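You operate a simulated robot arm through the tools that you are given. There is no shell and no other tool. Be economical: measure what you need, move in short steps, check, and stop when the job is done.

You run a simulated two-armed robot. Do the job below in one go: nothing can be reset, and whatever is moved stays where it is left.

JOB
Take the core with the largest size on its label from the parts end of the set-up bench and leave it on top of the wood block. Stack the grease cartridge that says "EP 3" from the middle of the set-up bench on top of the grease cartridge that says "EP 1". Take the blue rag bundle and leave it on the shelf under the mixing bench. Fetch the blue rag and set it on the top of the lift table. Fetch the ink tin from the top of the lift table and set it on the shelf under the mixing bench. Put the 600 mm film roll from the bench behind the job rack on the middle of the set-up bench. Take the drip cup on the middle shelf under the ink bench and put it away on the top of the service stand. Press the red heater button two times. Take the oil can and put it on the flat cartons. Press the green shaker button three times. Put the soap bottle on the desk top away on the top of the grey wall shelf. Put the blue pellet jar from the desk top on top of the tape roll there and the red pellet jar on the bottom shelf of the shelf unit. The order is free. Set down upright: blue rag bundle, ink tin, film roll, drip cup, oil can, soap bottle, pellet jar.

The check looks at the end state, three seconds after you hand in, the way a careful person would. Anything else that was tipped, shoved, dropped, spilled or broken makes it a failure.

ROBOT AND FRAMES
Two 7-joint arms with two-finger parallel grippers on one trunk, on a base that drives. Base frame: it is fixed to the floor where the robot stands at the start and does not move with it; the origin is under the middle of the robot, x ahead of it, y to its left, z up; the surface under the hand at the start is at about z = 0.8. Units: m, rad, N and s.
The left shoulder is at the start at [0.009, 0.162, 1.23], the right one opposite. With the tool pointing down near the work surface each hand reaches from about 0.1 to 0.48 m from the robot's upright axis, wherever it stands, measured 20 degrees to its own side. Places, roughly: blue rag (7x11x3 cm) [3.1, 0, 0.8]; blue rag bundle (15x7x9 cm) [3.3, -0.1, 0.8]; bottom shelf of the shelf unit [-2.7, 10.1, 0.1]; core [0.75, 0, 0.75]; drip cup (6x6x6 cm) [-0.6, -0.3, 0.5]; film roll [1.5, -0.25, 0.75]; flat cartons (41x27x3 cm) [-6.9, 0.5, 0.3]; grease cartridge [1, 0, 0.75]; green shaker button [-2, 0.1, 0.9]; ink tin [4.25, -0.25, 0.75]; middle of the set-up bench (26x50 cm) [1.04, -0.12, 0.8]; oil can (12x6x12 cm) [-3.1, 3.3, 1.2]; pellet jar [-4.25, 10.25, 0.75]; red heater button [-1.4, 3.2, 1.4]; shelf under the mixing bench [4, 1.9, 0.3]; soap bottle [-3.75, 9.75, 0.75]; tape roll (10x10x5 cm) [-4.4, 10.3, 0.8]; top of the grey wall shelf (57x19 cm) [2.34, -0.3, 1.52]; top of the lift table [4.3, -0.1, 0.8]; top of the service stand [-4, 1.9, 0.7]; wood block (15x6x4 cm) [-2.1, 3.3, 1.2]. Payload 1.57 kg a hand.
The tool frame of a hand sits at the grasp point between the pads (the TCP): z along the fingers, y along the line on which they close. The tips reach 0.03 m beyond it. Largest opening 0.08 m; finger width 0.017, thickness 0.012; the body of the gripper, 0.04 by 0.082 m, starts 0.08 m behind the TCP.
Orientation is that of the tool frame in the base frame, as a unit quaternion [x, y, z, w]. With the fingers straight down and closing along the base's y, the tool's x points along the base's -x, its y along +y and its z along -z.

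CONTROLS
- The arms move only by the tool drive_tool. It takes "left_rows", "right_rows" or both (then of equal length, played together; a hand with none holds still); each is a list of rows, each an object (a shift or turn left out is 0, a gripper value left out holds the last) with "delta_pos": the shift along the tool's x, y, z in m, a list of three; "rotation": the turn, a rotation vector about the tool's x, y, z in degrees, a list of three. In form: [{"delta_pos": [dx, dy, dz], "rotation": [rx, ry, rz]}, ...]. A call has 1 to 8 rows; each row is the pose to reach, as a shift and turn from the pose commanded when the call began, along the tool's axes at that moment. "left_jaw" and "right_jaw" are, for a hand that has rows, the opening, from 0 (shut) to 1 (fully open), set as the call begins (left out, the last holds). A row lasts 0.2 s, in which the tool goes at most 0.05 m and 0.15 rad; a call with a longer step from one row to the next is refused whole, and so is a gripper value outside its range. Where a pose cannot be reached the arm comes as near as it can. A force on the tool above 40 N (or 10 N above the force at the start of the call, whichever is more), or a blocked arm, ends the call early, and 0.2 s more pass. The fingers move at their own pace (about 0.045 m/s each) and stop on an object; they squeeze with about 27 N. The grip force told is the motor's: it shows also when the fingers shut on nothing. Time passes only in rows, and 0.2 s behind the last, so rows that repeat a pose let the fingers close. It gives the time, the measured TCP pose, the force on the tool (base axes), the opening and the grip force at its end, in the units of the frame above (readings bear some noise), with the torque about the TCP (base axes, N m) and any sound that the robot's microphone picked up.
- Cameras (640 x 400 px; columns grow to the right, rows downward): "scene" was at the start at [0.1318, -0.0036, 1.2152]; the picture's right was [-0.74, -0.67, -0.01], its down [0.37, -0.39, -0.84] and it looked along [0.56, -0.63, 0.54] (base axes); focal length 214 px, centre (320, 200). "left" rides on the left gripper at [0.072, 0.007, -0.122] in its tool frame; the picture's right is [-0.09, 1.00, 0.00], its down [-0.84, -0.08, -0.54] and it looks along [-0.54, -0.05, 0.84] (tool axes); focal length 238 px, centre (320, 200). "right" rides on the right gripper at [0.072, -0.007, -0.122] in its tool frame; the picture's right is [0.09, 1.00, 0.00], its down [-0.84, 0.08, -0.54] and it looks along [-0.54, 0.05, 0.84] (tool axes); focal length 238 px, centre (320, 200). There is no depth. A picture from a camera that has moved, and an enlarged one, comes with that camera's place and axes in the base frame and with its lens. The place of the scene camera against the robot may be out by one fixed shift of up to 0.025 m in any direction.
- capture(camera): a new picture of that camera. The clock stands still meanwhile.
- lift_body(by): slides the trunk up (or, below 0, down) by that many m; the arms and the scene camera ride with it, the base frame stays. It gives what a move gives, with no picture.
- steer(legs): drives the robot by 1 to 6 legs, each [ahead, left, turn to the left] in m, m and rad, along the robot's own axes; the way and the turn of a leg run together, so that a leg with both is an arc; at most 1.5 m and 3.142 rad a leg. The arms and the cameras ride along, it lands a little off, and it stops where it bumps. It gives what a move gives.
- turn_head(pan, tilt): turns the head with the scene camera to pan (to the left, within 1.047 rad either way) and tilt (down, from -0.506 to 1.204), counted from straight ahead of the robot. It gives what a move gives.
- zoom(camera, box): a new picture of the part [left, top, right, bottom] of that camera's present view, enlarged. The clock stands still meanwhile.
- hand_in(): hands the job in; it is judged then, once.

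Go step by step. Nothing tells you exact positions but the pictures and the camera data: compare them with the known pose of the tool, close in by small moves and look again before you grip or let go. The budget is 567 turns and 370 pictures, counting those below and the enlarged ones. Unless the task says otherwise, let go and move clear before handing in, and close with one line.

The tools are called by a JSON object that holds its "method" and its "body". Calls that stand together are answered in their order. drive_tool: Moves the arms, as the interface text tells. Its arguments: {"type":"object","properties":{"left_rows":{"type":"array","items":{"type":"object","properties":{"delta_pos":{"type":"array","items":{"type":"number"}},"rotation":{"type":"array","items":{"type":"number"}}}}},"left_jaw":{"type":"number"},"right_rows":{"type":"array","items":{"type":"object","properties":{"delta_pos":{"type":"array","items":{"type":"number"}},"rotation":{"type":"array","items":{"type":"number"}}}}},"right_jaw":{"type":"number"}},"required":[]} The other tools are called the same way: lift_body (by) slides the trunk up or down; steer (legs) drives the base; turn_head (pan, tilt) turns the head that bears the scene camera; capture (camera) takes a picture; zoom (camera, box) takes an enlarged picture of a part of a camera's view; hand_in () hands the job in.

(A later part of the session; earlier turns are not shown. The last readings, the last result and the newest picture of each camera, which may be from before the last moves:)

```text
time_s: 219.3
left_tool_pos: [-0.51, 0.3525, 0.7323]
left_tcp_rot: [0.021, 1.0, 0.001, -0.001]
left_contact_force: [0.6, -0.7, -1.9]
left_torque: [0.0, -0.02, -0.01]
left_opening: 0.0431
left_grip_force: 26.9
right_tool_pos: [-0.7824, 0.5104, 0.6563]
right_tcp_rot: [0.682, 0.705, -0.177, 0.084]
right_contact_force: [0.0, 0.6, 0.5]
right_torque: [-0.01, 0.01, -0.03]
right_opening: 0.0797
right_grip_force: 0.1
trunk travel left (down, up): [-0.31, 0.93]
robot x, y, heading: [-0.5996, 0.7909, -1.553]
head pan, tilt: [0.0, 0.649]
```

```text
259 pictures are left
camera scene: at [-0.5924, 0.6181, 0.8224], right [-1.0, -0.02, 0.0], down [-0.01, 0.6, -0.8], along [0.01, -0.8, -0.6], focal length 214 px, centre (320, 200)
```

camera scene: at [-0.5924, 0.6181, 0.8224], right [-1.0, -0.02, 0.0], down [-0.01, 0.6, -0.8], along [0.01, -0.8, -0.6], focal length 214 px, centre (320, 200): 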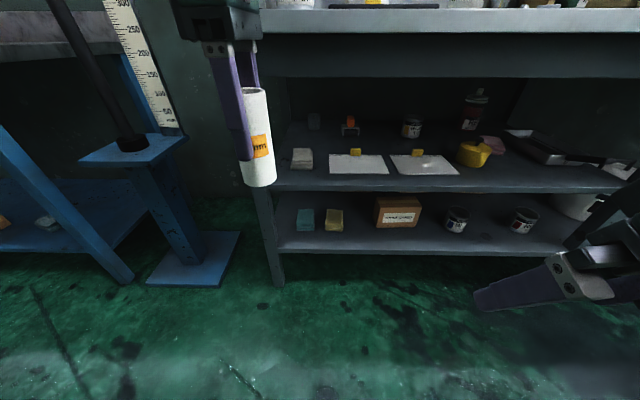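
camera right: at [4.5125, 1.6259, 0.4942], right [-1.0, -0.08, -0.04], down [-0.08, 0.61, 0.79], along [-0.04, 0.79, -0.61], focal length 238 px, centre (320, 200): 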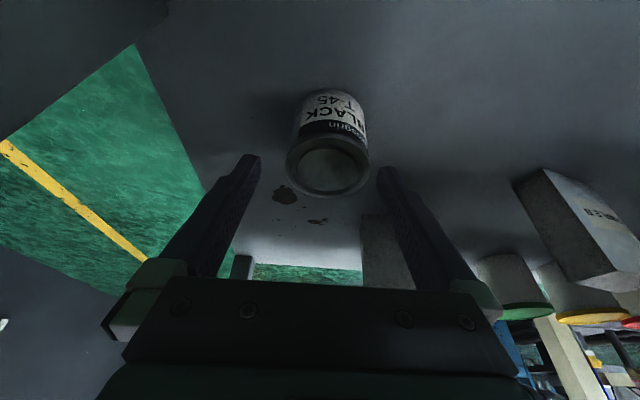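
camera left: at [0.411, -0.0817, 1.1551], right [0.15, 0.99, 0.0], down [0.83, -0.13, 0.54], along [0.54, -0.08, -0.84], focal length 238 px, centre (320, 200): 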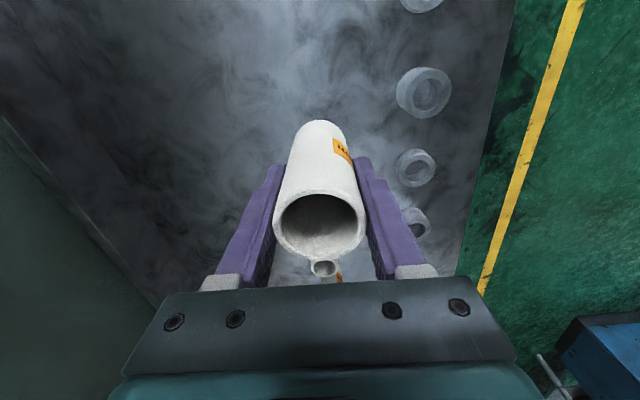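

{"method": "zoom", "body": {"camera": "scene", "box": [280, 80, 440, 190]}}

{"method": "zoom", "body": {"camera": "scene", "box": [420, 80, 640, 210]}}

```text
3.64 times, centred on (360, 135) of scene
camera zoom: at [-0.5924, 0.6181, 0.8224], right [-1.0, -0.02, 0.0], down [-0.01, 0.6, -0.8], along [0.01, -0.8, -0.6], focal length 780 px, centre (174, 436)
```

zoom: 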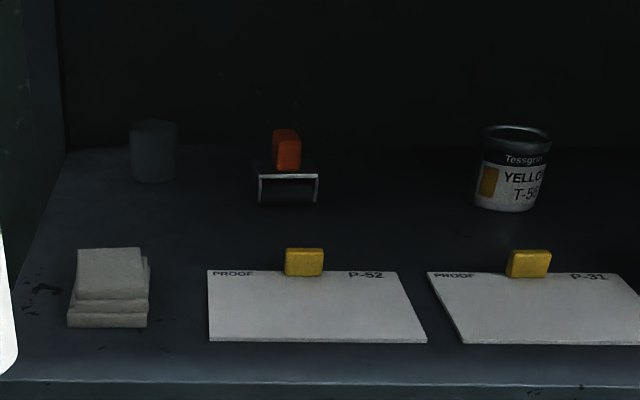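

```text
2.91 times, centred on (530, 145) of scene
camera zoom: at [-0.5924, 0.6181, 0.8224], right [-1.0, -0.02, 0.0], down [-0.01, 0.6, -0.8], along [0.01, -0.8, -0.6], focal length 624 px, centre (-291, 360)
```

zoom: 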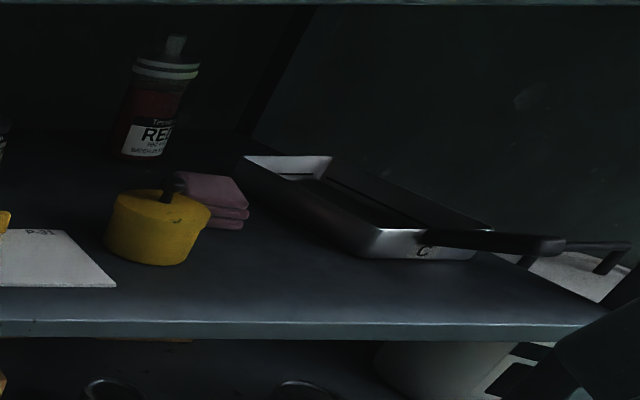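

The drip cup seems to be the small dark cup at the back left of the middle shelf. I tuck the left hand back and move closer for a better look.

{"method": "drive_tool", "body": {"left_rows": [{"delta_pos": [-0.02, 0.04, 0]}, {"delta_pos": [-0.04, 0.08, 0]}, {"delta_pos": [-0.06, 0.12, 0]}, {"delta_pos": [-0.08, 0.15, 0]}]}}

{"method": "steer", "body": {"legs": [[0.25, 0, -0.016]]}}

{"method": "turn_head", "body": {"pan": 0, "tilt": 0.4}}

{"method": "capture", "body": {"camera": "scene"}}

```text
time_s: 220.3
left_tool_pos: [-0.422, 0.5003, 0.7325]
left_tcp_rot: [0.02, 1.0, 0.002, -0.001]
left_contact_force: [0.5, 0.1, -0.8]
left_torque: [0.01, -0.01, -0.01]
left_opening: 0.0433
left_grip_force: 27.9
right_tool_pos: [-0.7824, 0.5124, 0.6573]
right_tcp_rot: [0.682, 0.705, -0.175, 0.083]
right_contact_force: [0.5, 0.6, -0.5]
right_torque: [0.03, 0.02, 0.0]
right_opening: 0.0799
right_grip_force: 0.0
trunk travel left (down, up): [-0.31, 0.93]
robot x, y, heading: [-0.5987, 0.7882, -1.547]
head pan, tilt: [0.0, 0.649]
```

```text
time_s: 222.2
left_tool_pos: [-0.4267, 0.2449, 0.7332]
left_tcp_rot: [0.031, 1.0, 0.001, -0.001]
left_contact_force: [0.5, 0.6, -1.0]
left_torque: [-0.02, 0.03, 0.01]
left_opening: 0.0434
left_grip_force: 26.9
right_tool_pos: [-0.7849, 0.2617, 0.6565]
right_tcp_rot: [0.689, 0.698, -0.178, 0.081]
right_contact_force: [0.8, 0.7, -0.3]
right_torque: [0.03, -0.01, -0.01]
right_opening: 0.0801
right_grip_force: 0.0
trunk travel left (down, up): [-0.31, 0.93]
robot x, y, heading: [-0.5972, 0.5372, -1.572]
head pan, tilt: [0.0, 0.649]
```

```text
time_s: 222.9
left_tool_pos: [-0.4267, 0.245, 0.7317]
left_tcp_rot: [0.03, 1.0, 0.001, -0.001]
left_contact_force: [0.8, -0.5, -0.5]
left_torque: [0.04, -0.02, 0.02]
left_opening: 0.0432
left_grip_force: 26.8
right_tool_pos: [-0.7862, 0.2629, 0.6563]
right_tcp_rot: [0.688, 0.699, -0.178, 0.08]
right_contact_force: [-0.7, -0.1, 0.3]
right_torque: [-0.01, 0.03, -0.01]
right_opening: 0.0803
right_grip_force: 0.0
trunk travel left (down, up): [-0.31, 0.93]
robot x, y, heading: [-0.596, 0.5368, -1.571]
head pan, tilt: [0.0, 0.4]
```

```text
256 pictures are left
camera scene: at [-0.5938, 0.3607, 0.8448], right [-1.0, 0.0, 0.0], down [0.0, 0.39, -0.92], along [0.0, -0.92, -0.39], focal length 214 px, centre (320, 200)
```

scene: 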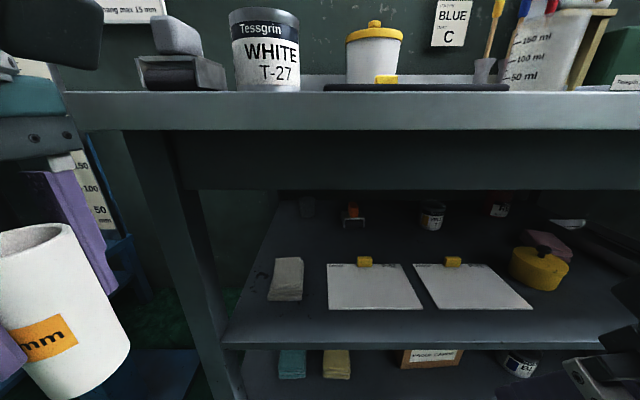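

{"method": "lift_body", "body": {"by": -0.2}}

{"method": "capture", "body": {"camera": "scene"}}

{"method": "zoom", "body": {"camera": "scene", "box": [240, 80, 440, 205]}}

```text
time_s: 225.1
left_tool_pos: [-0.4259, 0.2467, 0.5325]
left_tcp_rot: [0.03, 1.0, 0.001, -0.001]
left_contact_force: [-0.6, 0.1, 0.0]
left_torque: [0.01, 0.01, -0.01]
left_opening: 0.0436
left_grip_force: 27.4
right_tool_pos: [-0.7855, 0.2623, 0.4555]
right_tcp_rot: [0.689, 0.698, -0.178, 0.08]
right_contact_force: [0.2, -0.1, 0.0]
right_torque: [0.0, 0.0, -0.02]
right_opening: 0.0802
right_grip_force: 0.1
trunk travel left (down, up): [-0.11, 1.13]
robot x, y, heading: [-0.5959, 0.5374, -1.572]
head pan, tilt: [0.0, 0.4]
```

```text
255 pictures are left
camera scene: at [-0.5938, 0.3606, 0.6449], right [-1.0, 0.0, 0.0], down [0.0, 0.39, -0.92], along [0.0, -0.92, -0.39], focal length 214 px, centre (320, 200)
```

scene: 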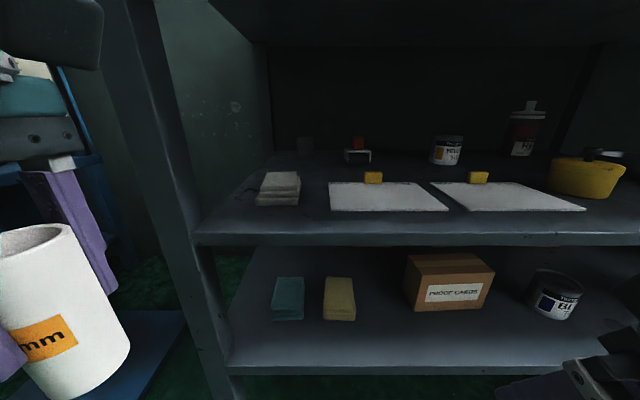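

```text
3.20 times, centred on (340, 142) of scene
camera zoom: at [-0.5938, 0.3606, 0.6449], right [-1.0, 0.0, 0.0], down [0.0, 0.39, -0.92], along [0.0, -0.92, -0.39], focal length 686 px, centre (256, 384)
```

zoom: 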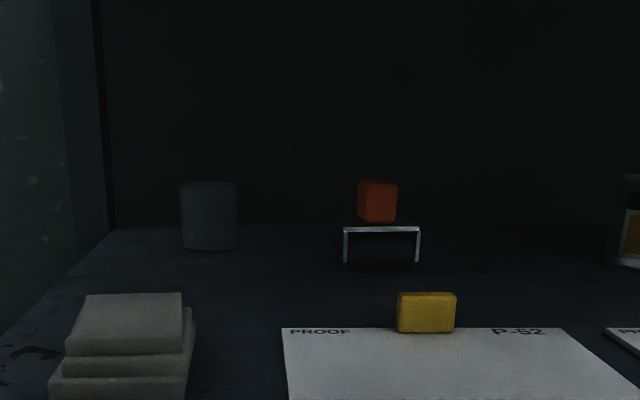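

I now have it: the drip cup stands at about (-0.549, -0.315) on the shelf (z ≈ 0.508), deep under the bench, behind a cloth pile. It needs a nearly level reach with the hand camera on top. I back off and test rotating the right hand.

{"method": "steer", "body": {"legs": [[-0.4, 0, 0]]}}

{"method": "drive_tool", "body": {"right_rows": [{"rotation": [0, 0, 8]}, {"rotation": [0, 0, 16]}, {"rotation": [0, 0, 24]}, {"rotation": [0, 0, 32]}, {"rotation": [0, 0, 40]}, {"rotation": [0, 0, 48]}, {"rotation": [0, 0, 56]}, {"rotation": [0, 0, 64]}], "left_rows": [{"delta_pos": [0, 0, -0.04]}, {"delta_pos": [0, 0, -0.08]}, {"delta_pos": [0, 0, -0.12]}, {"delta_pos": [0, 0, -0.15]}, {"delta_pos": [0, 0, -0.18]}, {"delta_pos": [0, 0, -0.2]}, {"delta_pos": [0, 0, -0.2]}, {"delta_pos": [0, 0, -0.2]}]}}

```text
time_s: 227.6
left_tool_pos: [-0.4247, 0.6488, 0.5334]
left_tcp_rot: [0.026, 1.0, 0.001, -0.001]
left_contact_force: [-0.4, -0.3, -0.6]
left_torque: [0.0, 0.03, -0.01]
left_opening: 0.0432
left_grip_force: 27.1
right_tool_pos: [-0.7837, 0.6624, 0.4583]
right_tcp_rot: [0.686, 0.7, -0.178, 0.082]
right_contact_force: [0.4, 0.3, -0.9]
right_torque: [0.03, 0.01, 0.0]
right_opening: 0.08
right_grip_force: 0.1
trunk travel left (down, up): [-0.11, 1.13]
robot x, y, heading: [-0.5964, 0.94, -1.565]
head pan, tilt: [0.0, 0.4]
```

```text
time_s: 228.6
left_tool_pos: [-0.4184, 0.6746, 0.5996]
left_tcp_rot: [0.028, 0.99, 0.138, 0.026]
left_contact_force: [-0.2, -0.2, -1.2]
left_torque: [0.01, -0.02, 0.0]
left_opening: 0.0433
left_grip_force: 27.0
right_tool_pos: [-0.8201, 0.6628, 0.4576]
right_tcp_rot: [0.826, 0.516, -0.208, 0.09]
right_contact_force: [-0.1, -0.3, 0.3]
right_torque: [0.01, 0.01, 0.01]
right_opening: 0.0799
right_grip_force: 0.0
trunk travel left (down, up): [-0.11, 1.13]
robot x, y, heading: [-0.5975, 0.9404, -1.561]
head pan, tilt: [0.0, 0.4]
stopped in row 4 (left hand): the arm was blocked; the commanded pose is now the measured one
```

{"method": "drive_tool", "body": {"right_rows": [{"delta_pos": [-0.021, 0.015, -0.01], "rotation": [-3.3, 1.6, 7.1]}, {"delta_pos": [-0.042, 0.03, -0.02], "rotation": [-6.6, 3.2, 14.2]}, {"delta_pos": [-0.063, 0.045, -0.03], "rotation": [-9.9, 4.8, 21.3]}, {"delta_pos": [-0.084, 0.06, -0.04], "rotation": [-13.2, 6.4, 28.4]}, {"delta_pos": [-0.105, 0.075, -0.05], "rotation": [-16.5, 8.1, 35.5]}, {"delta_pos": [-0.126, 0.09, -0.06], "rotation": [-19.8, 9.7, 42.6]}, {"delta_pos": [-0.147, 0.105, -0.07], "rotation": [-23.1, 11.3, 49.7]}, {"delta_pos": [-0.168, 0.119, -0.085], "rotation": [-26.4, 12.9, 56.8]}]}}

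```text
time_s: 230.4
left_tool_pos: [-0.4174, 0.6742, 0.5994]
left_tcp_rot: [0.028, 0.99, 0.138, 0.026]
left_contact_force: [0.5, 0.0, 0.0]
left_torque: [0.03, 0.02, -0.02]
left_opening: 0.0433
left_grip_force: 26.6
right_tool_pos: [-0.7605, 0.4939, 0.5734]
right_tcp_rot: [0.946, 0.098, 0.069, 0.3]
right_contact_force: [-0.2, 1.2, 0.6]
right_torque: [0.03, 0.01, -0.01]
right_opening: 0.08
right_grip_force: 0.1
right hand out of reach, approached as far as the arm can: row 2, 3, 4, 5, 6, 7, 8
trunk travel left (down, up): [-0.11, 1.13]
robot x, y, heading: [-0.5973, 0.9399, -1.56]
head pan, tilt: [0.0, 0.4]
```

{"method": "drive_tool", "body": {"right_rows": [{"rotation": [-3.3, 1.6, 7.1]}, {"rotation": [-6.6, 3.3, 14.2]}, {"rotation": [-9.9, 4.9, 21.3]}, {"rotation": [-13.2, 6.6, 28.4]}, {"rotation": [-16.5, 8.2, 35.5]}, {"rotation": [-19.9, 9.9, 42.6]}, {"rotation": [-23.2, 11.5, 49.7]}, {"rotation": [-26.5, 13.2, 56.7]}]}}

{"method": "capture", "body": {"camera": "scene"}}

```text
time_s: 232.4
left_tool_pos: [-0.4181, 0.6749, 0.5998]
left_tcp_rot: [0.027, 0.99, 0.137, 0.026]
left_contact_force: [-0.1, 0.5, -0.5]
left_torque: [0.0, -0.02, -0.01]
left_opening: 0.0433
left_grip_force: 26.7
right_tool_pos: [-0.7868, 0.4892, 0.5769]
right_tcp_rot: [0.778, -0.337, 0.294, 0.442]
right_contact_force: [0.5, 0.2, -0.4]
right_torque: [0.01, 0.0, 0.02]
right_opening: 0.0801
right_grip_force: 0.1
trunk travel left (down, up): [-0.11, 1.13]
robot x, y, heading: [-0.5999, 0.9397, -1.56]
head pan, tilt: [0.0, 0.4]
stopped in row 8 (right hand): the arm was blocked; the commanded pose is now the measured one
```

```text
253 pictures are left
camera scene: at [-0.5937, 0.7637, 0.6449], right [-1.0, -0.01, 0.0], down [0.0, 0.39, -0.92], along [0.01, -0.92, -0.39], focal length 214 px, centre (320, 200)
```

scene: 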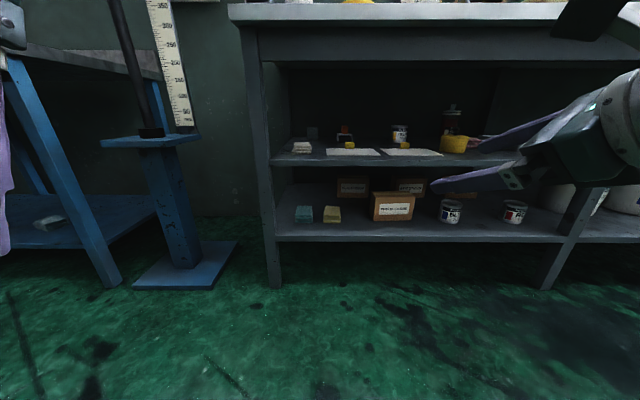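

{"method": "drive_tool", "body": {"right_rows": [{"delta_pos": [0, 0, -0.01], "rotation": [-2.5, 1.6, 7.3]}, {"delta_pos": [0, 0, -0.02], "rotation": [-5, 3.1, 14.6]}, {"delta_pos": [0, 0, -0.03], "rotation": [-7.4, 4.7, 21.8]}, {"delta_pos": [0, 0, -0.04], "rotation": [-9.9, 6.2, 29.1]}, {"delta_pos": [0, 0, -0.05], "rotation": [-12.4, 7.8, 36.4]}]}}

```text
time_s: 233.6
left_tool_pos: [-0.4169, 0.6758, 0.5988]
left_tcp_rot: [0.028, 0.99, 0.138, 0.026]
left_contact_force: [0.5, -0.7, -1.2]
left_torque: [0.01, -0.02, 0.04]
left_opening: 0.043
left_grip_force: 27.4
right_tool_pos: [-0.8109, 0.5322, 0.6018]
right_tcp_rot: [0.575, -0.541, 0.403, 0.463]
right_contact_force: [-0.4, -0.3, -0.6]
right_torque: [-0.04, 0.0, -0.04]
right_opening: 0.0799
right_grip_force: 0.0
trunk travel left (down, up): [-0.11, 1.13]
robot x, y, heading: [-0.5965, 0.9421, -1.569]
head pan, tilt: [0.0, 0.4]
```

The hand is now level with its camera on top. I extend it forward.

{"method": "drive_tool", "body": {"right_rows": [{"delta_pos": [0.007, -0.011, 0.039], "rotation": [0, 0, 3]}, {"delta_pos": [0.014, -0.022, 0.079], "rotation": [0, 0, 5.7]}, {"delta_pos": [0.021, -0.033, 0.118], "rotation": [0, 0, 5.7]}, {"delta_pos": [0.028, -0.044, 0.158], "rotation": [0, 0, 5.7]}, {"delta_pos": [0.035, -0.0545, 0.197], "rotation": [0, 0, 5.7]}]}}

{"method": "capture", "body": {"camera": "right"}}

{"method": "capture", "body": {"camera": "scene"}}

```text
time_s: 234.8
left_tool_pos: [-0.4174, 0.6733, 0.5996]
left_tcp_rot: [0.028, 0.99, 0.137, 0.026]
left_contact_force: [0.1, 0.4, -0.7]
left_torque: [-0.02, -0.02, -0.03]
left_opening: 0.0433
left_grip_force: 27.0
right_tool_pos: [-0.741, 0.3305, 0.5813]
right_tcp_rot: [-0.532, 0.589, -0.451, -0.409]
right_contact_force: [0.5, -1.1, 0.0]
right_torque: [-0.04, 0.0, -0.03]
right_opening: 0.0798
right_grip_force: 0.0
trunk travel left (down, up): [-0.11, 1.13]
robot x, y, heading: [-0.5982, 0.9424, -1.561]
head pan, tilt: [0.0, 0.4]
```

```text
252 pictures are left
camera right: at [-0.742, 0.4292, 0.682], right [-1.0, 0.01, -0.01], down [0.01, 0.74, -0.67], along [0.0, -0.67, -0.74], focal length 238 px, centre (320, 200)
```

right: 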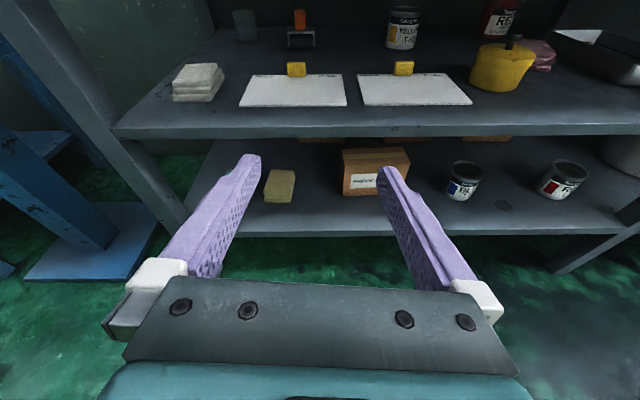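

```text
251 pictures are left
camera scene: at [-0.5931, 0.7624, 0.6451], right [-1.0, -0.01, 0.0], down [0.0, 0.39, -0.92], along [0.01, -0.92, -0.39], focal length 214 px, centre (320, 200)
```

scene: 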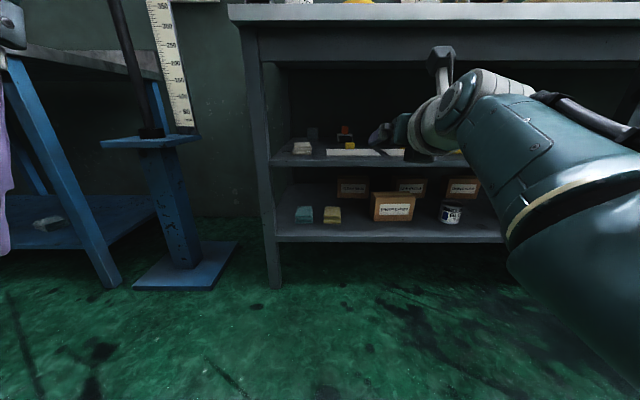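

The drip cup is visible. I first bring the left hand (with the core) up and forward so it clears the gauge stand, and level the right hand's roll.

{"method": "drive_tool", "body": {"left_rows": [{"delta_pos": [-0.001, -0.02, -0.02], "rotation": [4, 0.6, 0]}, {"delta_pos": [-0.002, -0.05, -0.04], "rotation": [8, 1.3, 0]}, {"delta_pos": [-0.003, -0.06, -0.085], "rotation": [12, 1.9, 0]}, {"delta_pos": [-0.004, -0.05, -0.13], "rotation": [15.9, 2.5, 0]}, {"delta_pos": [-0.005, -0.04, -0.175], "rotation": [15.9, 2.5, 0]}, {"delta_pos": [-0.006, -0.03, -0.22], "rotation": [15.9, 2.5, 0]}, {"delta_pos": [-0.0065, -0.02, -0.265], "rotation": [15.9, 2.5, 0]}], "right_rows": [{"rotation": [0, 0, -3]}, {"rotation": [0, 0, -5.5]}, {"rotation": [0, 0, -5.5]}, {"rotation": [0, 0, -5.5]}, {"rotation": [0, 0, -5.5]}, {"rotation": [0, 0, -5.5]}, {"rotation": [0, 0, -5.5]}]}}

```text
time_s: 235.7
left_tool_pos: [-0.4207, 0.6096, 0.6152]
left_tcp_rot: [0.022, 0.991, 0.132, 0.0]
left_contact_force: [-1.2, 0.1, 0.1]
left_torque: [-0.02, -0.01, -0.01]
left_opening: 0.043
left_grip_force: 26.8
right_tool_pos: [-0.7468, 0.3316, 0.5814]
right_tcp_rot: [-0.556, 0.565, -0.429, -0.433]
right_contact_force: [0.3, 0.9, 1.1]
right_torque: [0.0, -0.01, 0.01]
right_opening: 0.0798
right_grip_force: 0.2
trunk travel left (down, up): [-0.11, 1.13]
robot x, y, heading: [-0.5991, 0.94, -1.566]
head pan, tilt: [0.0, 0.4]
stopped in row 4 (left hand): the arm was blocked; the commanded pose is now the measured one
```

{"method": "drive_tool", "body": {"left_rows": [{"delta_pos": [0, -0.04, -0.01], "rotation": [5, 0, 0]}, {"delta_pos": [0, -0.08, -0.02], "rotation": [10, 0, 0]}, {"delta_pos": [0, -0.115, -0.031], "rotation": [15, 0, 0]}]}}

{"method": "capture", "body": {"camera": "scene"}}

```text
time_s: 236.5
left_tool_pos: [-0.4252, 0.49, 0.6147]
left_tcp_rot: [0.021, 1.0, 0.002, -0.003]
left_contact_force: [-0.1, -0.5, -1.5]
left_torque: [-0.01, 0.03, 0.0]
left_opening: 0.0431
left_grip_force: 27.3
right_tool_pos: [-0.7459, 0.333, 0.5814]
right_tcp_rot: [-0.556, 0.565, -0.43, -0.432]
right_contact_force: [-0.4, 0.7, -0.1]
right_torque: [0.0, -0.01, 0.0]
right_opening: 0.0799
right_grip_force: 0.1
trunk travel left (down, up): [-0.11, 1.13]
robot x, y, heading: [-0.5961, 0.944, -1.568]
head pan, tilt: [0.0, 0.4]
```

```text
250 pictures are left
camera scene: at [-0.5939, 0.7636, 0.6449], right [-1.0, -0.01, 0.0], down [0.0, 0.39, -0.92], along [0.01, -0.92, -0.39], focal length 214 px, centre (320, 200)
```

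scene: 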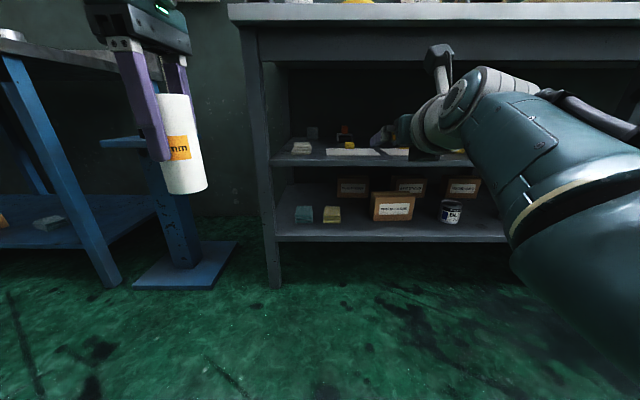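

{"method": "drive_tool", "body": {"left_rows": [{"delta_pos": [0, 0, -0.04]}, {"delta_pos": [0, 0, -0.08]}, {"delta_pos": [0, 0, -0.12]}, {"delta_pos": [0, 0, -0.16]}]}}

```text
time_s: 237.1
left_tool_pos: [-0.4216, 0.5148, 0.5787]
left_tcp_rot: [0.016, 0.992, 0.126, -0.007]
left_contact_force: [-0.2, -0.2, -0.7]
left_torque: [-0.02, -0.04, -0.01]
left_opening: 0.0431
left_grip_force: 27.2
left hand out of reach, approached as far as the arm can: row 2
right_tool_pos: [-0.75, 0.3316, 0.5828]
right_tcp_rot: [-0.557, 0.564, -0.429, -0.434]
right_contact_force: [-0.6, -0.3, -0.3]
right_torque: [0.07, 0.01, 0.02]
right_opening: 0.08
right_grip_force: 0.1
trunk travel left (down, up): [-0.11, 1.13]
robot x, y, heading: [-0.6014, 0.9433, -1.56]
head pan, tilt: [0.0, 0.4]
stopped in row 2 (left hand): the arm was blocked; the commanded pose is now the measured one
```

Raising the left hand is limited here, so it's simpler to deliver the core first and come back for the cup. I retract the right hand, raise the trunk and look around toward the wood block side.

{"method": "drive_tool", "body": {"right_rows": [{"delta_pos": [0, 0, -0.045]}, {"delta_pos": [0, 0, -0.09]}, {"delta_pos": [0, 0, -0.135]}, {"delta_pos": [0, 0, -0.18]}]}}

{"method": "lift_body", "body": {"by": 0.4}}

{"method": "steer", "body": {"legs": [[0, 0, -1.57]]}}

{"method": "capture", "body": {"camera": "scene"}}

```text
time_s: 238.1
left_tool_pos: [-0.4205, 0.5162, 0.5776]
left_tcp_rot: [0.015, 0.992, 0.128, -0.008]
left_contact_force: [0.0, -0.4, -1.3]
left_torque: [0.0, 0.01, 0.02]
left_opening: 0.0432
left_grip_force: 27.3
right_tool_pos: [-0.7653, 0.5031, 0.6288]
right_tcp_rot: [0.566, -0.549, 0.399, 0.468]
right_contact_force: [1.2, 0.6, 0.1]
right_torque: [0.01, -0.02, 0.02]
right_opening: 0.0801
right_grip_force: 0.1
trunk travel left (down, up): [-0.11, 1.13]
robot x, y, heading: [-0.5972, 0.9437, -1.565]
head pan, tilt: [0.0, 0.4]
```

```text
time_s: 242.0
left_tool_pos: [-0.4198, 0.5143, 0.9799]
left_tcp_rot: [0.016, 0.992, 0.127, -0.007]
left_contact_force: [0.7, 0.3, 0.2]
left_torque: [0.0, -0.01, 0.0]
left_opening: 0.0432
left_grip_force: 27.0
right_tool_pos: [-0.7635, 0.5039, 1.0241]
right_tcp_rot: [0.572, -0.547, 0.399, 0.464]
right_contact_force: [-0.1, 0.4, -0.6]
right_torque: [-0.01, -0.01, 0.02]
right_opening: 0.08
right_grip_force: 0.1
trunk travel left (down, up): [-0.51, 0.73]
robot x, y, heading: [-0.5994, 0.9432, -1.571]
head pan, tilt: [0.0, 0.4]
```

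```text
time_s: 246.2
left_tool_pos: [-1.0255, 0.769, 0.9785]
left_tcp_rot: [0.717, 0.686, 0.095, 0.084]
left_contact_force: [0.3, -0.3, -0.8]
left_torque: [0.04, 0.02, 0.0]
left_opening: 0.0432
left_grip_force: 27.6
right_tool_pos: [-1.0331, 1.1098, 1.0249]
right_tcp_rot: [-0.014, 0.792, 0.049, -0.609]
right_contact_force: [-0.4, -0.1, 0.3]
right_torque: [0.01, 0.02, 0.01]
right_opening: 0.0802
right_grip_force: 0.1
trunk travel left (down, up): [-0.51, 0.73]
robot x, y, heading: [-0.5985, 0.9403, 3.134]
head pan, tilt: [0.0, 0.4]
```

```text
249 pictures are left
camera scene: at [-0.7874, 0.9573, 1.0448], right [0.0, 1.0, 0.0], down [0.39, 0.0, -0.92], along [-0.92, 0.0, -0.39], focal length 214 px, centre (320, 200)
```

scene: 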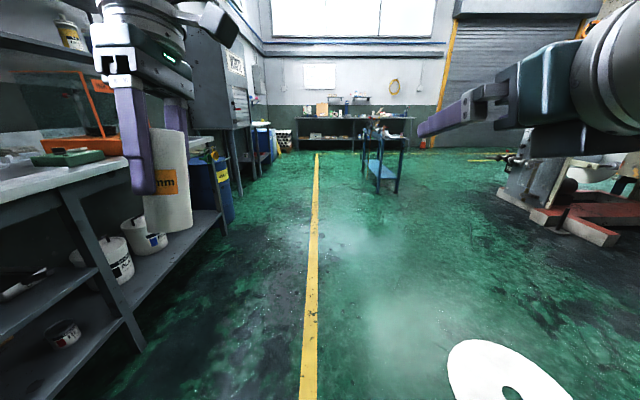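

{"method": "turn_head", "body": {"pan": -1.0, "tilt": 0.3}}

{"method": "capture", "body": {"camera": "scene"}}

```text
time_s: 247.5
left_tool_pos: [-1.0253, 0.7676, 0.98]
left_tcp_rot: [0.717, 0.685, 0.094, 0.084]
left_contact_force: [0.0, -0.4, -1.2]
left_torque: [0.0, 0.01, 0.01]
left_opening: 0.0433
left_grip_force: 26.6
right_tool_pos: [-1.0317, 1.1125, 1.0238]
right_tcp_rot: [-0.017, 0.791, 0.054, -0.609]
right_contact_force: [0.0, -0.1, 0.3]
right_torque: [-0.01, 0.0, 0.01]
right_opening: 0.0798
right_grip_force: 0.0
trunk travel left (down, up): [-0.51, 0.73]
robot x, y, heading: [-0.5982, 0.9398, 3.133]
head pan, tilt: [-1.0, 0.3]
```

```text
248 pictures are left
camera scene: at [-0.7449, 1.0356, 1.0541], right [0.84, 0.54, 0.0], down [0.16, -0.25, -0.96], along [-0.51, 0.81, -0.3], focal length 214 px, centre (320, 200)
```

scene: 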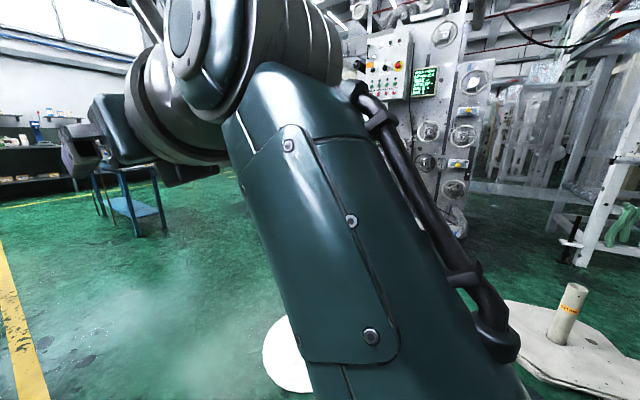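

My own arm blocks the view. I drive ahead to x ≈ -2 and look at the shaker (it is right there) first.

{"method": "steer", "body": {"legs": [[1.4, 0, 0.008], [0, 0, 1.57]]}}

{"method": "turn_head", "body": {"pan": 0, "tilt": 0.35}}

{"method": "capture", "body": {"camera": "scene"}}

```text
time_s: 258.2
left_tool_pos: [-1.8061, 0.5049, 0.9794]
left_tcp_rot: [0.019, 0.992, 0.127, -0.007]
left_contact_force: [-0.5, 0.2, -1.1]
left_torque: [0.01, -0.01, 0.03]
left_opening: 0.0433
left_grip_force: 27.1
right_tool_pos: [-2.1516, 0.4978, 1.0231]
right_tcp_rot: [0.573, -0.547, 0.392, 0.468]
right_contact_force: [-0.4, 0.0, 0.2]
right_torque: [-0.01, 0.0, -0.04]
right_opening: 0.0799
right_grip_force: 0.2
trunk travel left (down, up): [-0.51, 0.73]
robot x, y, heading: [-1.9828, 0.9336, -1.573]
head pan, tilt: [-1.0, 0.3]
```

```text
time_s: 259.4
left_tool_pos: [-1.8071, 0.5055, 0.9789]
left_tcp_rot: [0.019, 0.992, 0.126, -0.007]
left_contact_force: [-1.0, 0.7, -0.4]
left_torque: [0.03, -0.03, 0.03]
left_opening: 0.0432
left_grip_force: 27.1
right_tool_pos: [-2.1515, 0.4977, 1.0245]
right_tcp_rot: [0.573, -0.546, 0.392, 0.469]
right_contact_force: [-0.4, 0.7, 1.0]
right_torque: [-0.01, -0.05, -0.01]
right_opening: 0.0801
right_grip_force: 0.0
trunk travel left (down, up): [-0.51, 0.73]
robot x, y, heading: [-1.9781, 0.9319, -1.568]
head pan, tilt: [0.0, 0.351]
```

```text
247 pictures are left
camera scene: at [-1.9778, 0.7548, 1.0494], right [-1.0, 0.0, 0.0], down [0.0, 0.34, -0.94], along [0.0, -0.94, -0.34], focal length 214 px, centre (320, 200)
```

scene: 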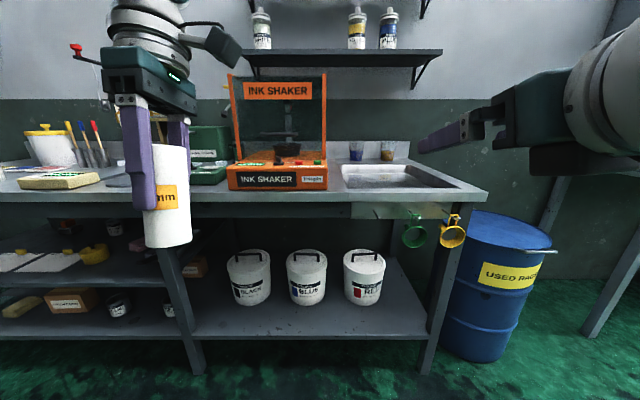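

{"method": "zoom", "body": {"camera": "scene", "box": [200, 60, 360, 210]}}

```text
2.67 times, centred on (280, 135) of scene
camera zoom: at [-1.9778, 0.7548, 1.0494], right [-1.0, 0.0, 0.0], down [0.0, 0.34, -0.94], along [0.0, -0.94, -0.34], focal length 572 px, centre (427, 373)
```

zoom: 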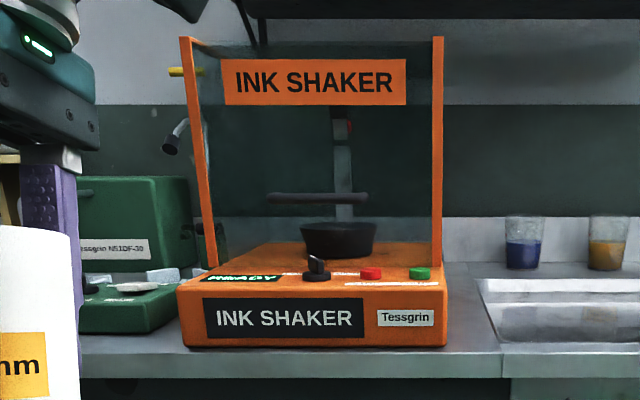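

The green button is on the shaker's top panel near (-1.97, 0.1, 0.93). I close the right fingers, pitch them down about 50° and line up.

{"method": "drive_tool", "body": {"right_rows": [{"rotation": [0, -7, 0]}, {"rotation": [0, -14, 0]}, {"rotation": [0, -21, 0]}, {"rotation": [0, -28, 0]}, {"rotation": [0, -35, 0]}, {"rotation": [0, -35, -3]}], "right_jaw": 0}}

{"method": "steer", "body": {"legs": [[0, 0.18, 0], [0.2, 0, 0]]}}

{"method": "capture", "body": {"camera": "right"}}

{"method": "capture", "body": {"camera": "scene"}}

```text
time_s: 260.8
left_tool_pos: [-1.8071, 0.5065, 0.979]
left_tcp_rot: [0.019, 0.992, 0.126, -0.008]
left_contact_force: [-0.5, -1.8, 0.1]
left_torque: [0.0, 0.03, 0.0]
left_opening: 0.0432
left_grip_force: 26.6
right_tool_pos: [-2.1569, 0.496, 1.0252]
right_tcp_rot: [0.675, -0.65, 0.186, 0.296]
right_contact_force: [0.1, 0.3, 0.5]
right_torque: [0.03, 0.01, 0.02]
right_opening: 0.0
right_grip_force: 21.4
trunk travel left (down, up): [-0.51, 0.73]
robot x, y, heading: [-1.9827, 0.9323, -1.563]
head pan, tilt: [0.0, 0.351]
```

```text
time_s: 263.6
left_tool_pos: [-1.6237, 0.3049, 0.9783]
left_tcp_rot: [0.018, 0.992, 0.127, -0.007]
left_contact_force: [-0.7, 0.4, -0.7]
left_torque: [0.03, 0.05, 0.02]
left_opening: 0.0434
left_grip_force: 27.3
right_tool_pos: [-1.9754, 0.2962, 1.0238]
right_tcp_rot: [0.675, -0.649, 0.185, 0.297]
right_contact_force: [0.2, -0.4, -0.2]
right_torque: [0.04, -0.05, -0.02]
right_opening: 0.0001
right_grip_force: 20.7
trunk travel left (down, up): [-0.51, 0.73]
robot x, y, heading: [-1.7982, 0.7297, -1.573]
head pan, tilt: [0.0, 0.351]
```

```text
245 pictures are left
camera right: at [-1.946, 0.3192, 1.1609], right [-0.97, -0.05, 0.22], down [-0.08, 0.99, -0.11], along [-0.21, -0.12, -0.97], focal length 238 px, centre (320, 200)
```

right: 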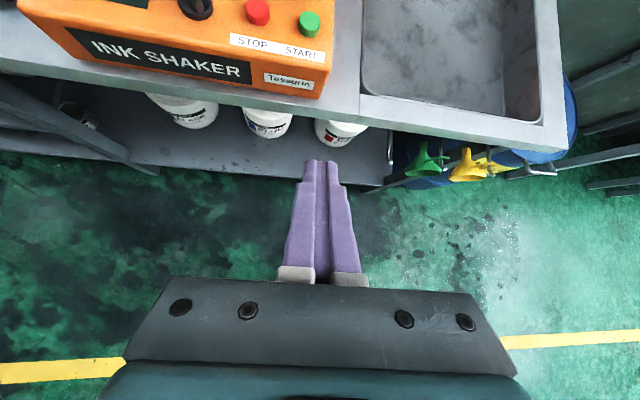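

```text
244 pictures are left
camera scene: at [-1.7963, 0.5552, 1.0494], right [-1.0, 0.0, 0.0], down [0.0, 0.34, -0.94], along [0.0, -0.94, -0.34], focal length 214 px, centre (320, 200)
```

scene: 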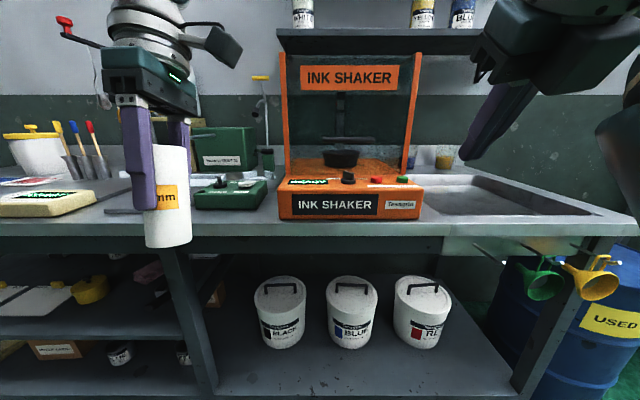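

The START button is at about (-1.972, 0.109, 0.936). I move a bit closer and hover the fingertips above it.

{"method": "steer", "body": {"legs": [[0.08, 0, 0]]}}

{"method": "drive_tool", "body": {"right_rows": [{"delta_pos": [0.018, -0.006, 0.028]}, {"delta_pos": [0.035, -0.011, 0.055]}, {"delta_pos": [0.043, -0.017, 0.086]}]}}

{"method": "capture", "body": {"camera": "right"}}

{"method": "zoom", "body": {"camera": "scene", "box": [320, 100, 520, 225]}}

```text
time_s: 264.6
left_tool_pos: [-1.6246, 0.2269, 0.9785]
left_tcp_rot: [0.019, 0.992, 0.127, -0.007]
left_contact_force: [-1.1, 0.6, 0.1]
left_torque: [-0.04, -0.03, -0.01]
left_opening: 0.0432
left_grip_force: 27.1
right_tool_pos: [-1.9763, 0.219, 1.0243]
right_tcp_rot: [0.675, -0.649, 0.184, 0.298]
right_contact_force: [0.0, -0.4, -0.1]
right_torque: [-0.04, 0.01, -0.02]
right_opening: 0.0002
right_grip_force: 21.3
trunk travel left (down, up): [-0.51, 0.73]
robot x, y, heading: [-1.7977, 0.6521, -1.57]
head pan, tilt: [0.0, 0.351]
```

```text
time_s: 265.4
left_tool_pos: [-1.6243, 0.2264, 0.9789]
left_tcp_rot: [0.018, 0.992, 0.126, -0.006]
left_contact_force: [-0.7, -0.3, -0.9]
left_torque: [-0.01, 0.05, 0.01]
left_opening: 0.0432
left_grip_force: 26.9
right_tool_pos: [-1.9694, 0.1287, 0.9849]
right_tcp_rot: [0.674, -0.65, 0.184, 0.298]
right_contact_force: [-0.1, -0.3, -0.8]
right_torque: [-0.01, 0.03, 0.03]
right_opening: 0.0
right_grip_force: 21.6
trunk travel left (down, up): [-0.51, 0.73]
robot x, y, heading: [-1.7987, 0.6569, -1.573]
head pan, tilt: [0.0, 0.351]
```

```text
243 pictures are left
camera right: at [-1.9401, 0.1507, 1.1216], right [-0.97, -0.05, 0.22], down [-0.07, 0.99, -0.11], along [-0.21, -0.12, -0.97], focal length 238 px, centre (320, 200)
```

right: 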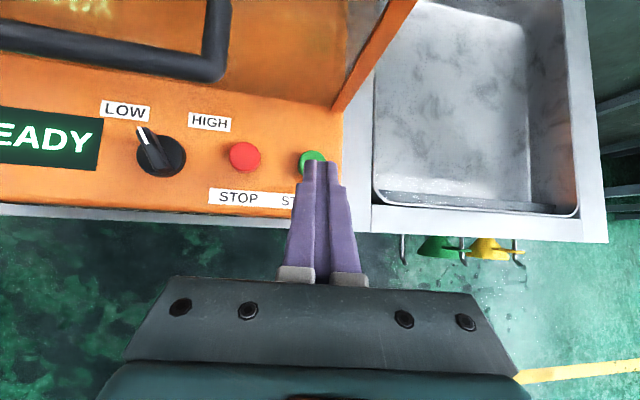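

```text
3.20 times, centred on (420, 162) of scene
camera zoom: at [-1.7933, 0.4764, 1.0547], right [-1.0, -0.03, 0.0], down [-0.01, 0.29, -0.96], along [0.03, -0.96, -0.29], focal length 686 px, centre (0, 320)
```

zoom: 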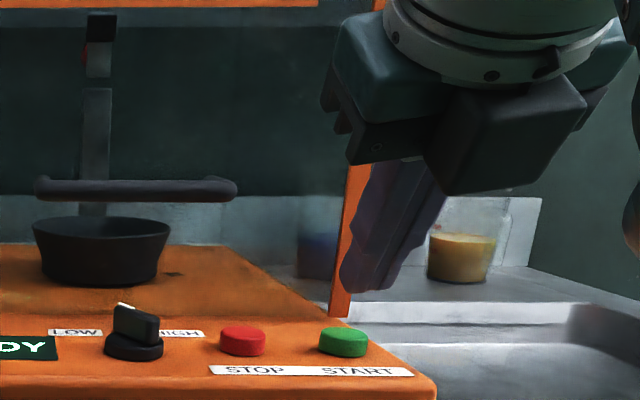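

{"method": "drive_tool", "body": {"right_rows": [{"delta_pos": [0.0092, -0.0012, 0.0077]}, {"delta_pos": [-0.0003, -0.0036, 0.019]}, {"delta_pos": [-0.0035, -0.0044, 0.0228]}]}}

{"method": "zoom", "body": {"camera": "scene", "box": [320, 100, 520, 225]}}

```text
time_s: 266.2
left_tool_pos: [-1.6247, 0.2263, 0.979]
left_tcp_rot: [0.019, 0.992, 0.126, -0.007]
left_contact_force: [0.9, -0.2, 0.0]
left_torque: [-0.02, -0.02, -0.01]
left_opening: 0.0431
left_grip_force: 26.9
right_tool_pos: [-1.9694, 0.1163, 0.9653]
right_tcp_rot: [0.672, -0.652, 0.183, 0.301]
right_contact_force: [-0.4, -0.9, -0.7]
right_torque: [-0.02, 0.03, 0.0]
right_opening: 0.0
right_grip_force: 21.2
trunk travel left (down, up): [-0.51, 0.73]
robot x, y, heading: [-1.8008, 0.6562, -1.569]
head pan, tilt: [0.0, 0.351]
```

```text
3.20 times, centred on (420, 162) of scene
camera zoom: at [-1.7935, 0.4774, 1.0439], right [-1.0, -0.03, 0.0], down [-0.01, 0.4, -0.92], along [0.03, -0.92, -0.4], focal length 686 px, centre (0, 320)
```

zoom: 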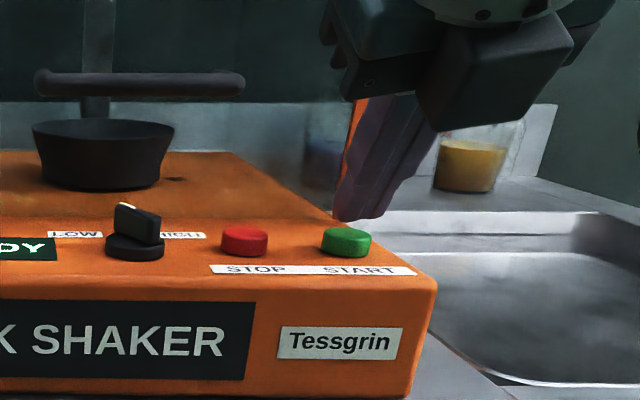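

{"method": "drive_tool", "body": {"right_rows": [{"delta_pos": [-0.0035, -0.0052, 0.0047]}, {"delta_pos": [-0.007, -0.006, 0.009]}, {"delta_pos": [-0.009, -0.0065, 0.0113]}]}}

{"method": "zoom", "body": {"camera": "scene", "box": [270, 80, 470, 205]}}

```text
time_s: 267.0
left_tool_pos: [-1.6243, 0.2278, 0.9786]
left_tcp_rot: [0.018, 0.992, 0.127, -0.006]
left_contact_force: [-0.4, -0.3, -0.9]
left_torque: [-0.02, 0.01, 0.01]
left_opening: 0.0431
left_grip_force: 27.3
right_tool_pos: [-1.9682, 0.1152, 0.9526]
right_tcp_rot: [0.67, -0.651, 0.183, 0.305]
right_contact_force: [1.7, 4.0, 8.0]
right_torque: [0.02, -0.07, 0.03]
right_opening: 0.0001
right_grip_force: 21.2
trunk travel left (down, up): [-0.51, 0.73]
robot x, y, heading: [-1.7977, 0.659, -1.563]
head pan, tilt: [0.0, 0.351]
heard: click
```

```text
3.20 times, centred on (370, 142) of scene
camera zoom: at [-1.7947, 0.4784, 1.0383], right [-1.0, -0.02, 0.0], down [-0.01, 0.46, -0.89], along [0.02, -0.89, -0.46], focal length 686 px, centre (160, 384)
```

zoom: 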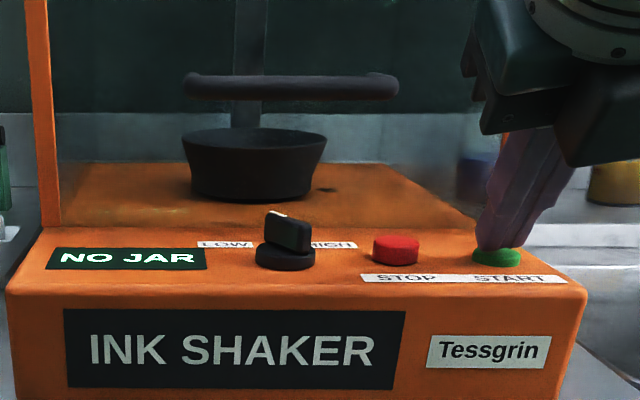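

One click, display reads "NO JAR". I release fully and press a second time.

{"method": "drive_tool", "body": {"right_rows": [{"delta_pos": [0.0127, 0.0032, -0.0151]}, {"delta_pos": [0.0127, 0.0032, -0.0151]}]}}

{"method": "drive_tool", "body": {"right_rows": [{"delta_pos": [-0.006, -0.0015, 0.0072]}, {"delta_pos": [-0.0127, -0.0032, 0.0151]}]}}

```text
time_s: 267.6
left_tool_pos: [-1.6241, 0.227, 0.9784]
left_tcp_rot: [0.019, 0.992, 0.127, -0.007]
left_contact_force: [0.3, 0.0, -0.5]
left_torque: [0.01, 0.0, 0.02]
left_opening: 0.0433
left_grip_force: 26.5
right_tool_pos: [-1.9658, 0.1158, 0.9684]
right_tcp_rot: [0.674, -0.651, 0.181, 0.299]
right_contact_force: [0.4, -0.6, -0.1]
right_torque: [0.01, 0.0, -0.03]
right_opening: 0.0001
right_grip_force: 21.3
trunk travel left (down, up): [-0.51, 0.73]
robot x, y, heading: [-1.7983, 0.654, -1.571]
head pan, tilt: [0.0, 0.351]
```

```text
time_s: 268.2
left_tool_pos: [-1.6242, 0.2284, 0.9797]
left_tcp_rot: [0.018, 0.992, 0.127, -0.007]
left_contact_force: [0.0, 0.4, -0.7]
left_torque: [-0.02, 0.02, -0.02]
left_opening: 0.0433
left_grip_force: 27.0
right_tool_pos: [-1.9687, 0.1137, 0.9525]
right_tcp_rot: [0.671, -0.651, 0.183, 0.304]
right_contact_force: [2.2, 7.4, 11.7]
right_torque: [0.02, -0.1, 0.07]
right_opening: 0.0004
right_grip_force: 21.0
trunk travel left (down, up): [-0.51, 0.73]
robot x, y, heading: [-1.8005, 0.6551, -1.568]
head pan, tilt: [0.0, 0.351]
heard: click
```

Second click. Release and press a third time, then release.

{"method": "drive_tool", "body": {"right_rows": [{"delta_pos": [0.0127, 0.0032, -0.0151]}, {"delta_pos": [0.0127, 0.0032, -0.0151]}]}}

{"method": "drive_tool", "body": {"right_rows": [{"delta_pos": [-0.006, -0.0015, 0.0072]}, {"delta_pos": [-0.0127, -0.0032, 0.0151]}]}}

{"method": "drive_tool", "body": {"right_rows": [{"delta_pos": [0.0127, 0.0032, -0.0151]}, {"delta_pos": [0.032, 0.008, -0.0377]}, {"delta_pos": [0.02, 0.013, -0.08]}]}}

{"method": "capture", "body": {"camera": "scene"}}

```text
time_s: 268.8
left_tool_pos: [-1.6243, 0.2277, 0.9798]
left_tcp_rot: [0.019, 0.992, 0.126, -0.007]
left_contact_force: [-0.2, 0.1, -0.3]
left_torque: [-0.01, 0.01, 0.04]
left_opening: 0.0433
left_grip_force: 27.0
right_tool_pos: [-1.9667, 0.1157, 0.9667]
right_tcp_rot: [0.673, -0.652, 0.18, 0.299]
right_contact_force: [-0.3, 0.3, 0.6]
right_torque: [-0.01, 0.03, 0.02]
right_opening: 0.0
right_grip_force: 21.1
trunk travel left (down, up): [-0.51, 0.73]
robot x, y, heading: [-1.7991, 0.6537, -1.568]
head pan, tilt: [0.0, 0.351]
```

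```text
time_s: 269.4
left_tool_pos: [-1.624, 0.2275, 0.9794]
left_tcp_rot: [0.018, 0.992, 0.127, -0.008]
left_contact_force: [0.7, -0.3, -0.2]
left_torque: [-0.01, -0.04, 0.0]
left_opening: 0.0431
left_grip_force: 27.0
right_tool_pos: [-1.9672, 0.1154, 0.9534]
right_tcp_rot: [0.671, -0.651, 0.185, 0.304]
right_contact_force: [1.9, 7.5, 13.0]
right_torque: [0.07, -0.05, 0.05]
right_opening: 0.0
right_grip_force: 21.2
trunk travel left (down, up): [-0.51, 0.73]
robot x, y, heading: [-1.7992, 0.6546, -1.568]
head pan, tilt: [0.0, 0.351]
heard: click
```

```text
time_s: 270.2
left_tool_pos: [-1.6252, 0.2276, 0.9792]
left_tcp_rot: [0.019, 0.992, 0.127, -0.007]
left_contact_force: [-0.1, 0.3, -0.9]
left_torque: [-0.03, 0.0, 0.01]
left_opening: 0.0432
left_grip_force: 26.9
right_tool_pos: [-1.9633, 0.1529, 1.0235]
right_tcp_rot: [0.675, -0.65, 0.184, 0.298]
right_contact_force: [0.8, 0.1, -0.3]
right_torque: [-0.01, 0.0, 0.03]
right_opening: 0.0
right_grip_force: 21.8
trunk travel left (down, up): [-0.51, 0.73]
robot x, y, heading: [-1.8012, 0.6529, -1.571]
head pan, tilt: [0.0, 0.351]
```

```text
239 pictures are left
camera scene: at [-1.7919, 0.4776, 1.0454], right [-1.0, -0.05, 0.0], down [-0.02, 0.38, -0.92], along [0.04, -0.92, -0.38], focal length 214 px, centre (320, 200)
```

scene: 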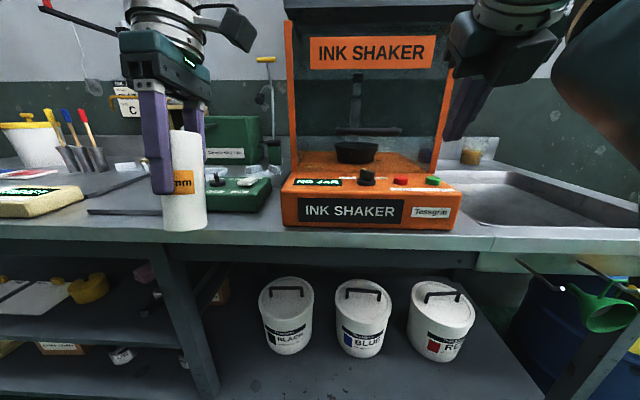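

Three presses done. I back off and turn round toward the wood block side.

{"method": "steer", "body": {"legs": [[-0.45, 0, 0], [0, 0, 3.14]]}}

{"method": "turn_head", "body": {"pan": 0, "tilt": 0.2}}

{"method": "capture", "body": {"camera": "scene"}}

```text
time_s: 280.3
left_tool_pos: [-1.9698, 1.5385, 0.9791]
left_tcp_rot: [0.992, -0.025, 0.006, 0.127]
left_contact_force: [-0.9, -0.2, -0.8]
left_torque: [0.03, 0.01, -0.02]
left_opening: 0.0433
left_grip_force: 27.1
right_tool_pos: [-1.6288, 1.6083, 1.0223]
right_tcp_rot: [0.655, 0.67, 0.3, -0.181]
right_contact_force: [-0.5, 0.7, 0.0]
right_torque: [-0.01, -0.04, 0.01]
right_opening: 0.0
right_grip_force: 21.1
trunk travel left (down, up): [-0.51, 0.73]
robot x, y, heading: [-1.7977, 1.1097, 1.559]
head pan, tilt: [0.0, 0.351]
```

```text
time_s: 281.0
left_tool_pos: [-1.9701, 1.5385, 0.9781]
left_tcp_rot: [0.992, -0.025, 0.006, 0.127]
left_contact_force: [0.3, 1.2, -1.1]
left_torque: [-0.02, 0.0, 0.0]
left_opening: 0.0432
left_grip_force: 27.5
right_tool_pos: [-1.6296, 1.609, 1.0223]
right_tcp_rot: [0.655, 0.67, 0.3, -0.181]
right_contact_force: [0.1, 0.5, -0.1]
right_torque: [0.0, 0.02, -0.03]
right_opening: 0.0
right_grip_force: 21.8
trunk travel left (down, up): [-0.51, 0.73]
robot x, y, heading: [-1.7999, 1.1103, 1.562]
head pan, tilt: [0.0, 0.201]
```

```text
238 pictures are left
camera scene: at [-1.7949, 1.3184, 1.0633], right [1.0, -0.01, 0.0], down [0.0, -0.2, -0.98], along [0.01, 0.98, -0.2], focal length 214 px, centre (320, 200)
```

scene: 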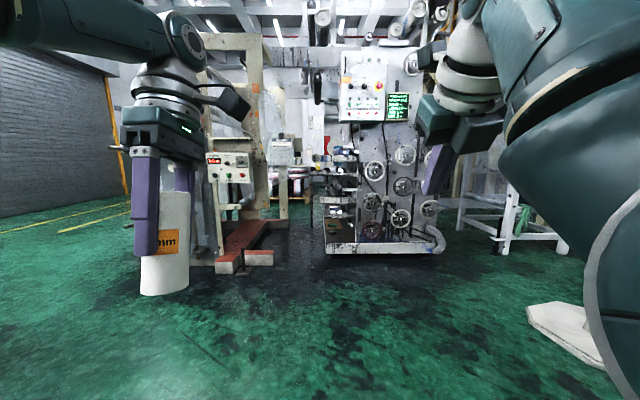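

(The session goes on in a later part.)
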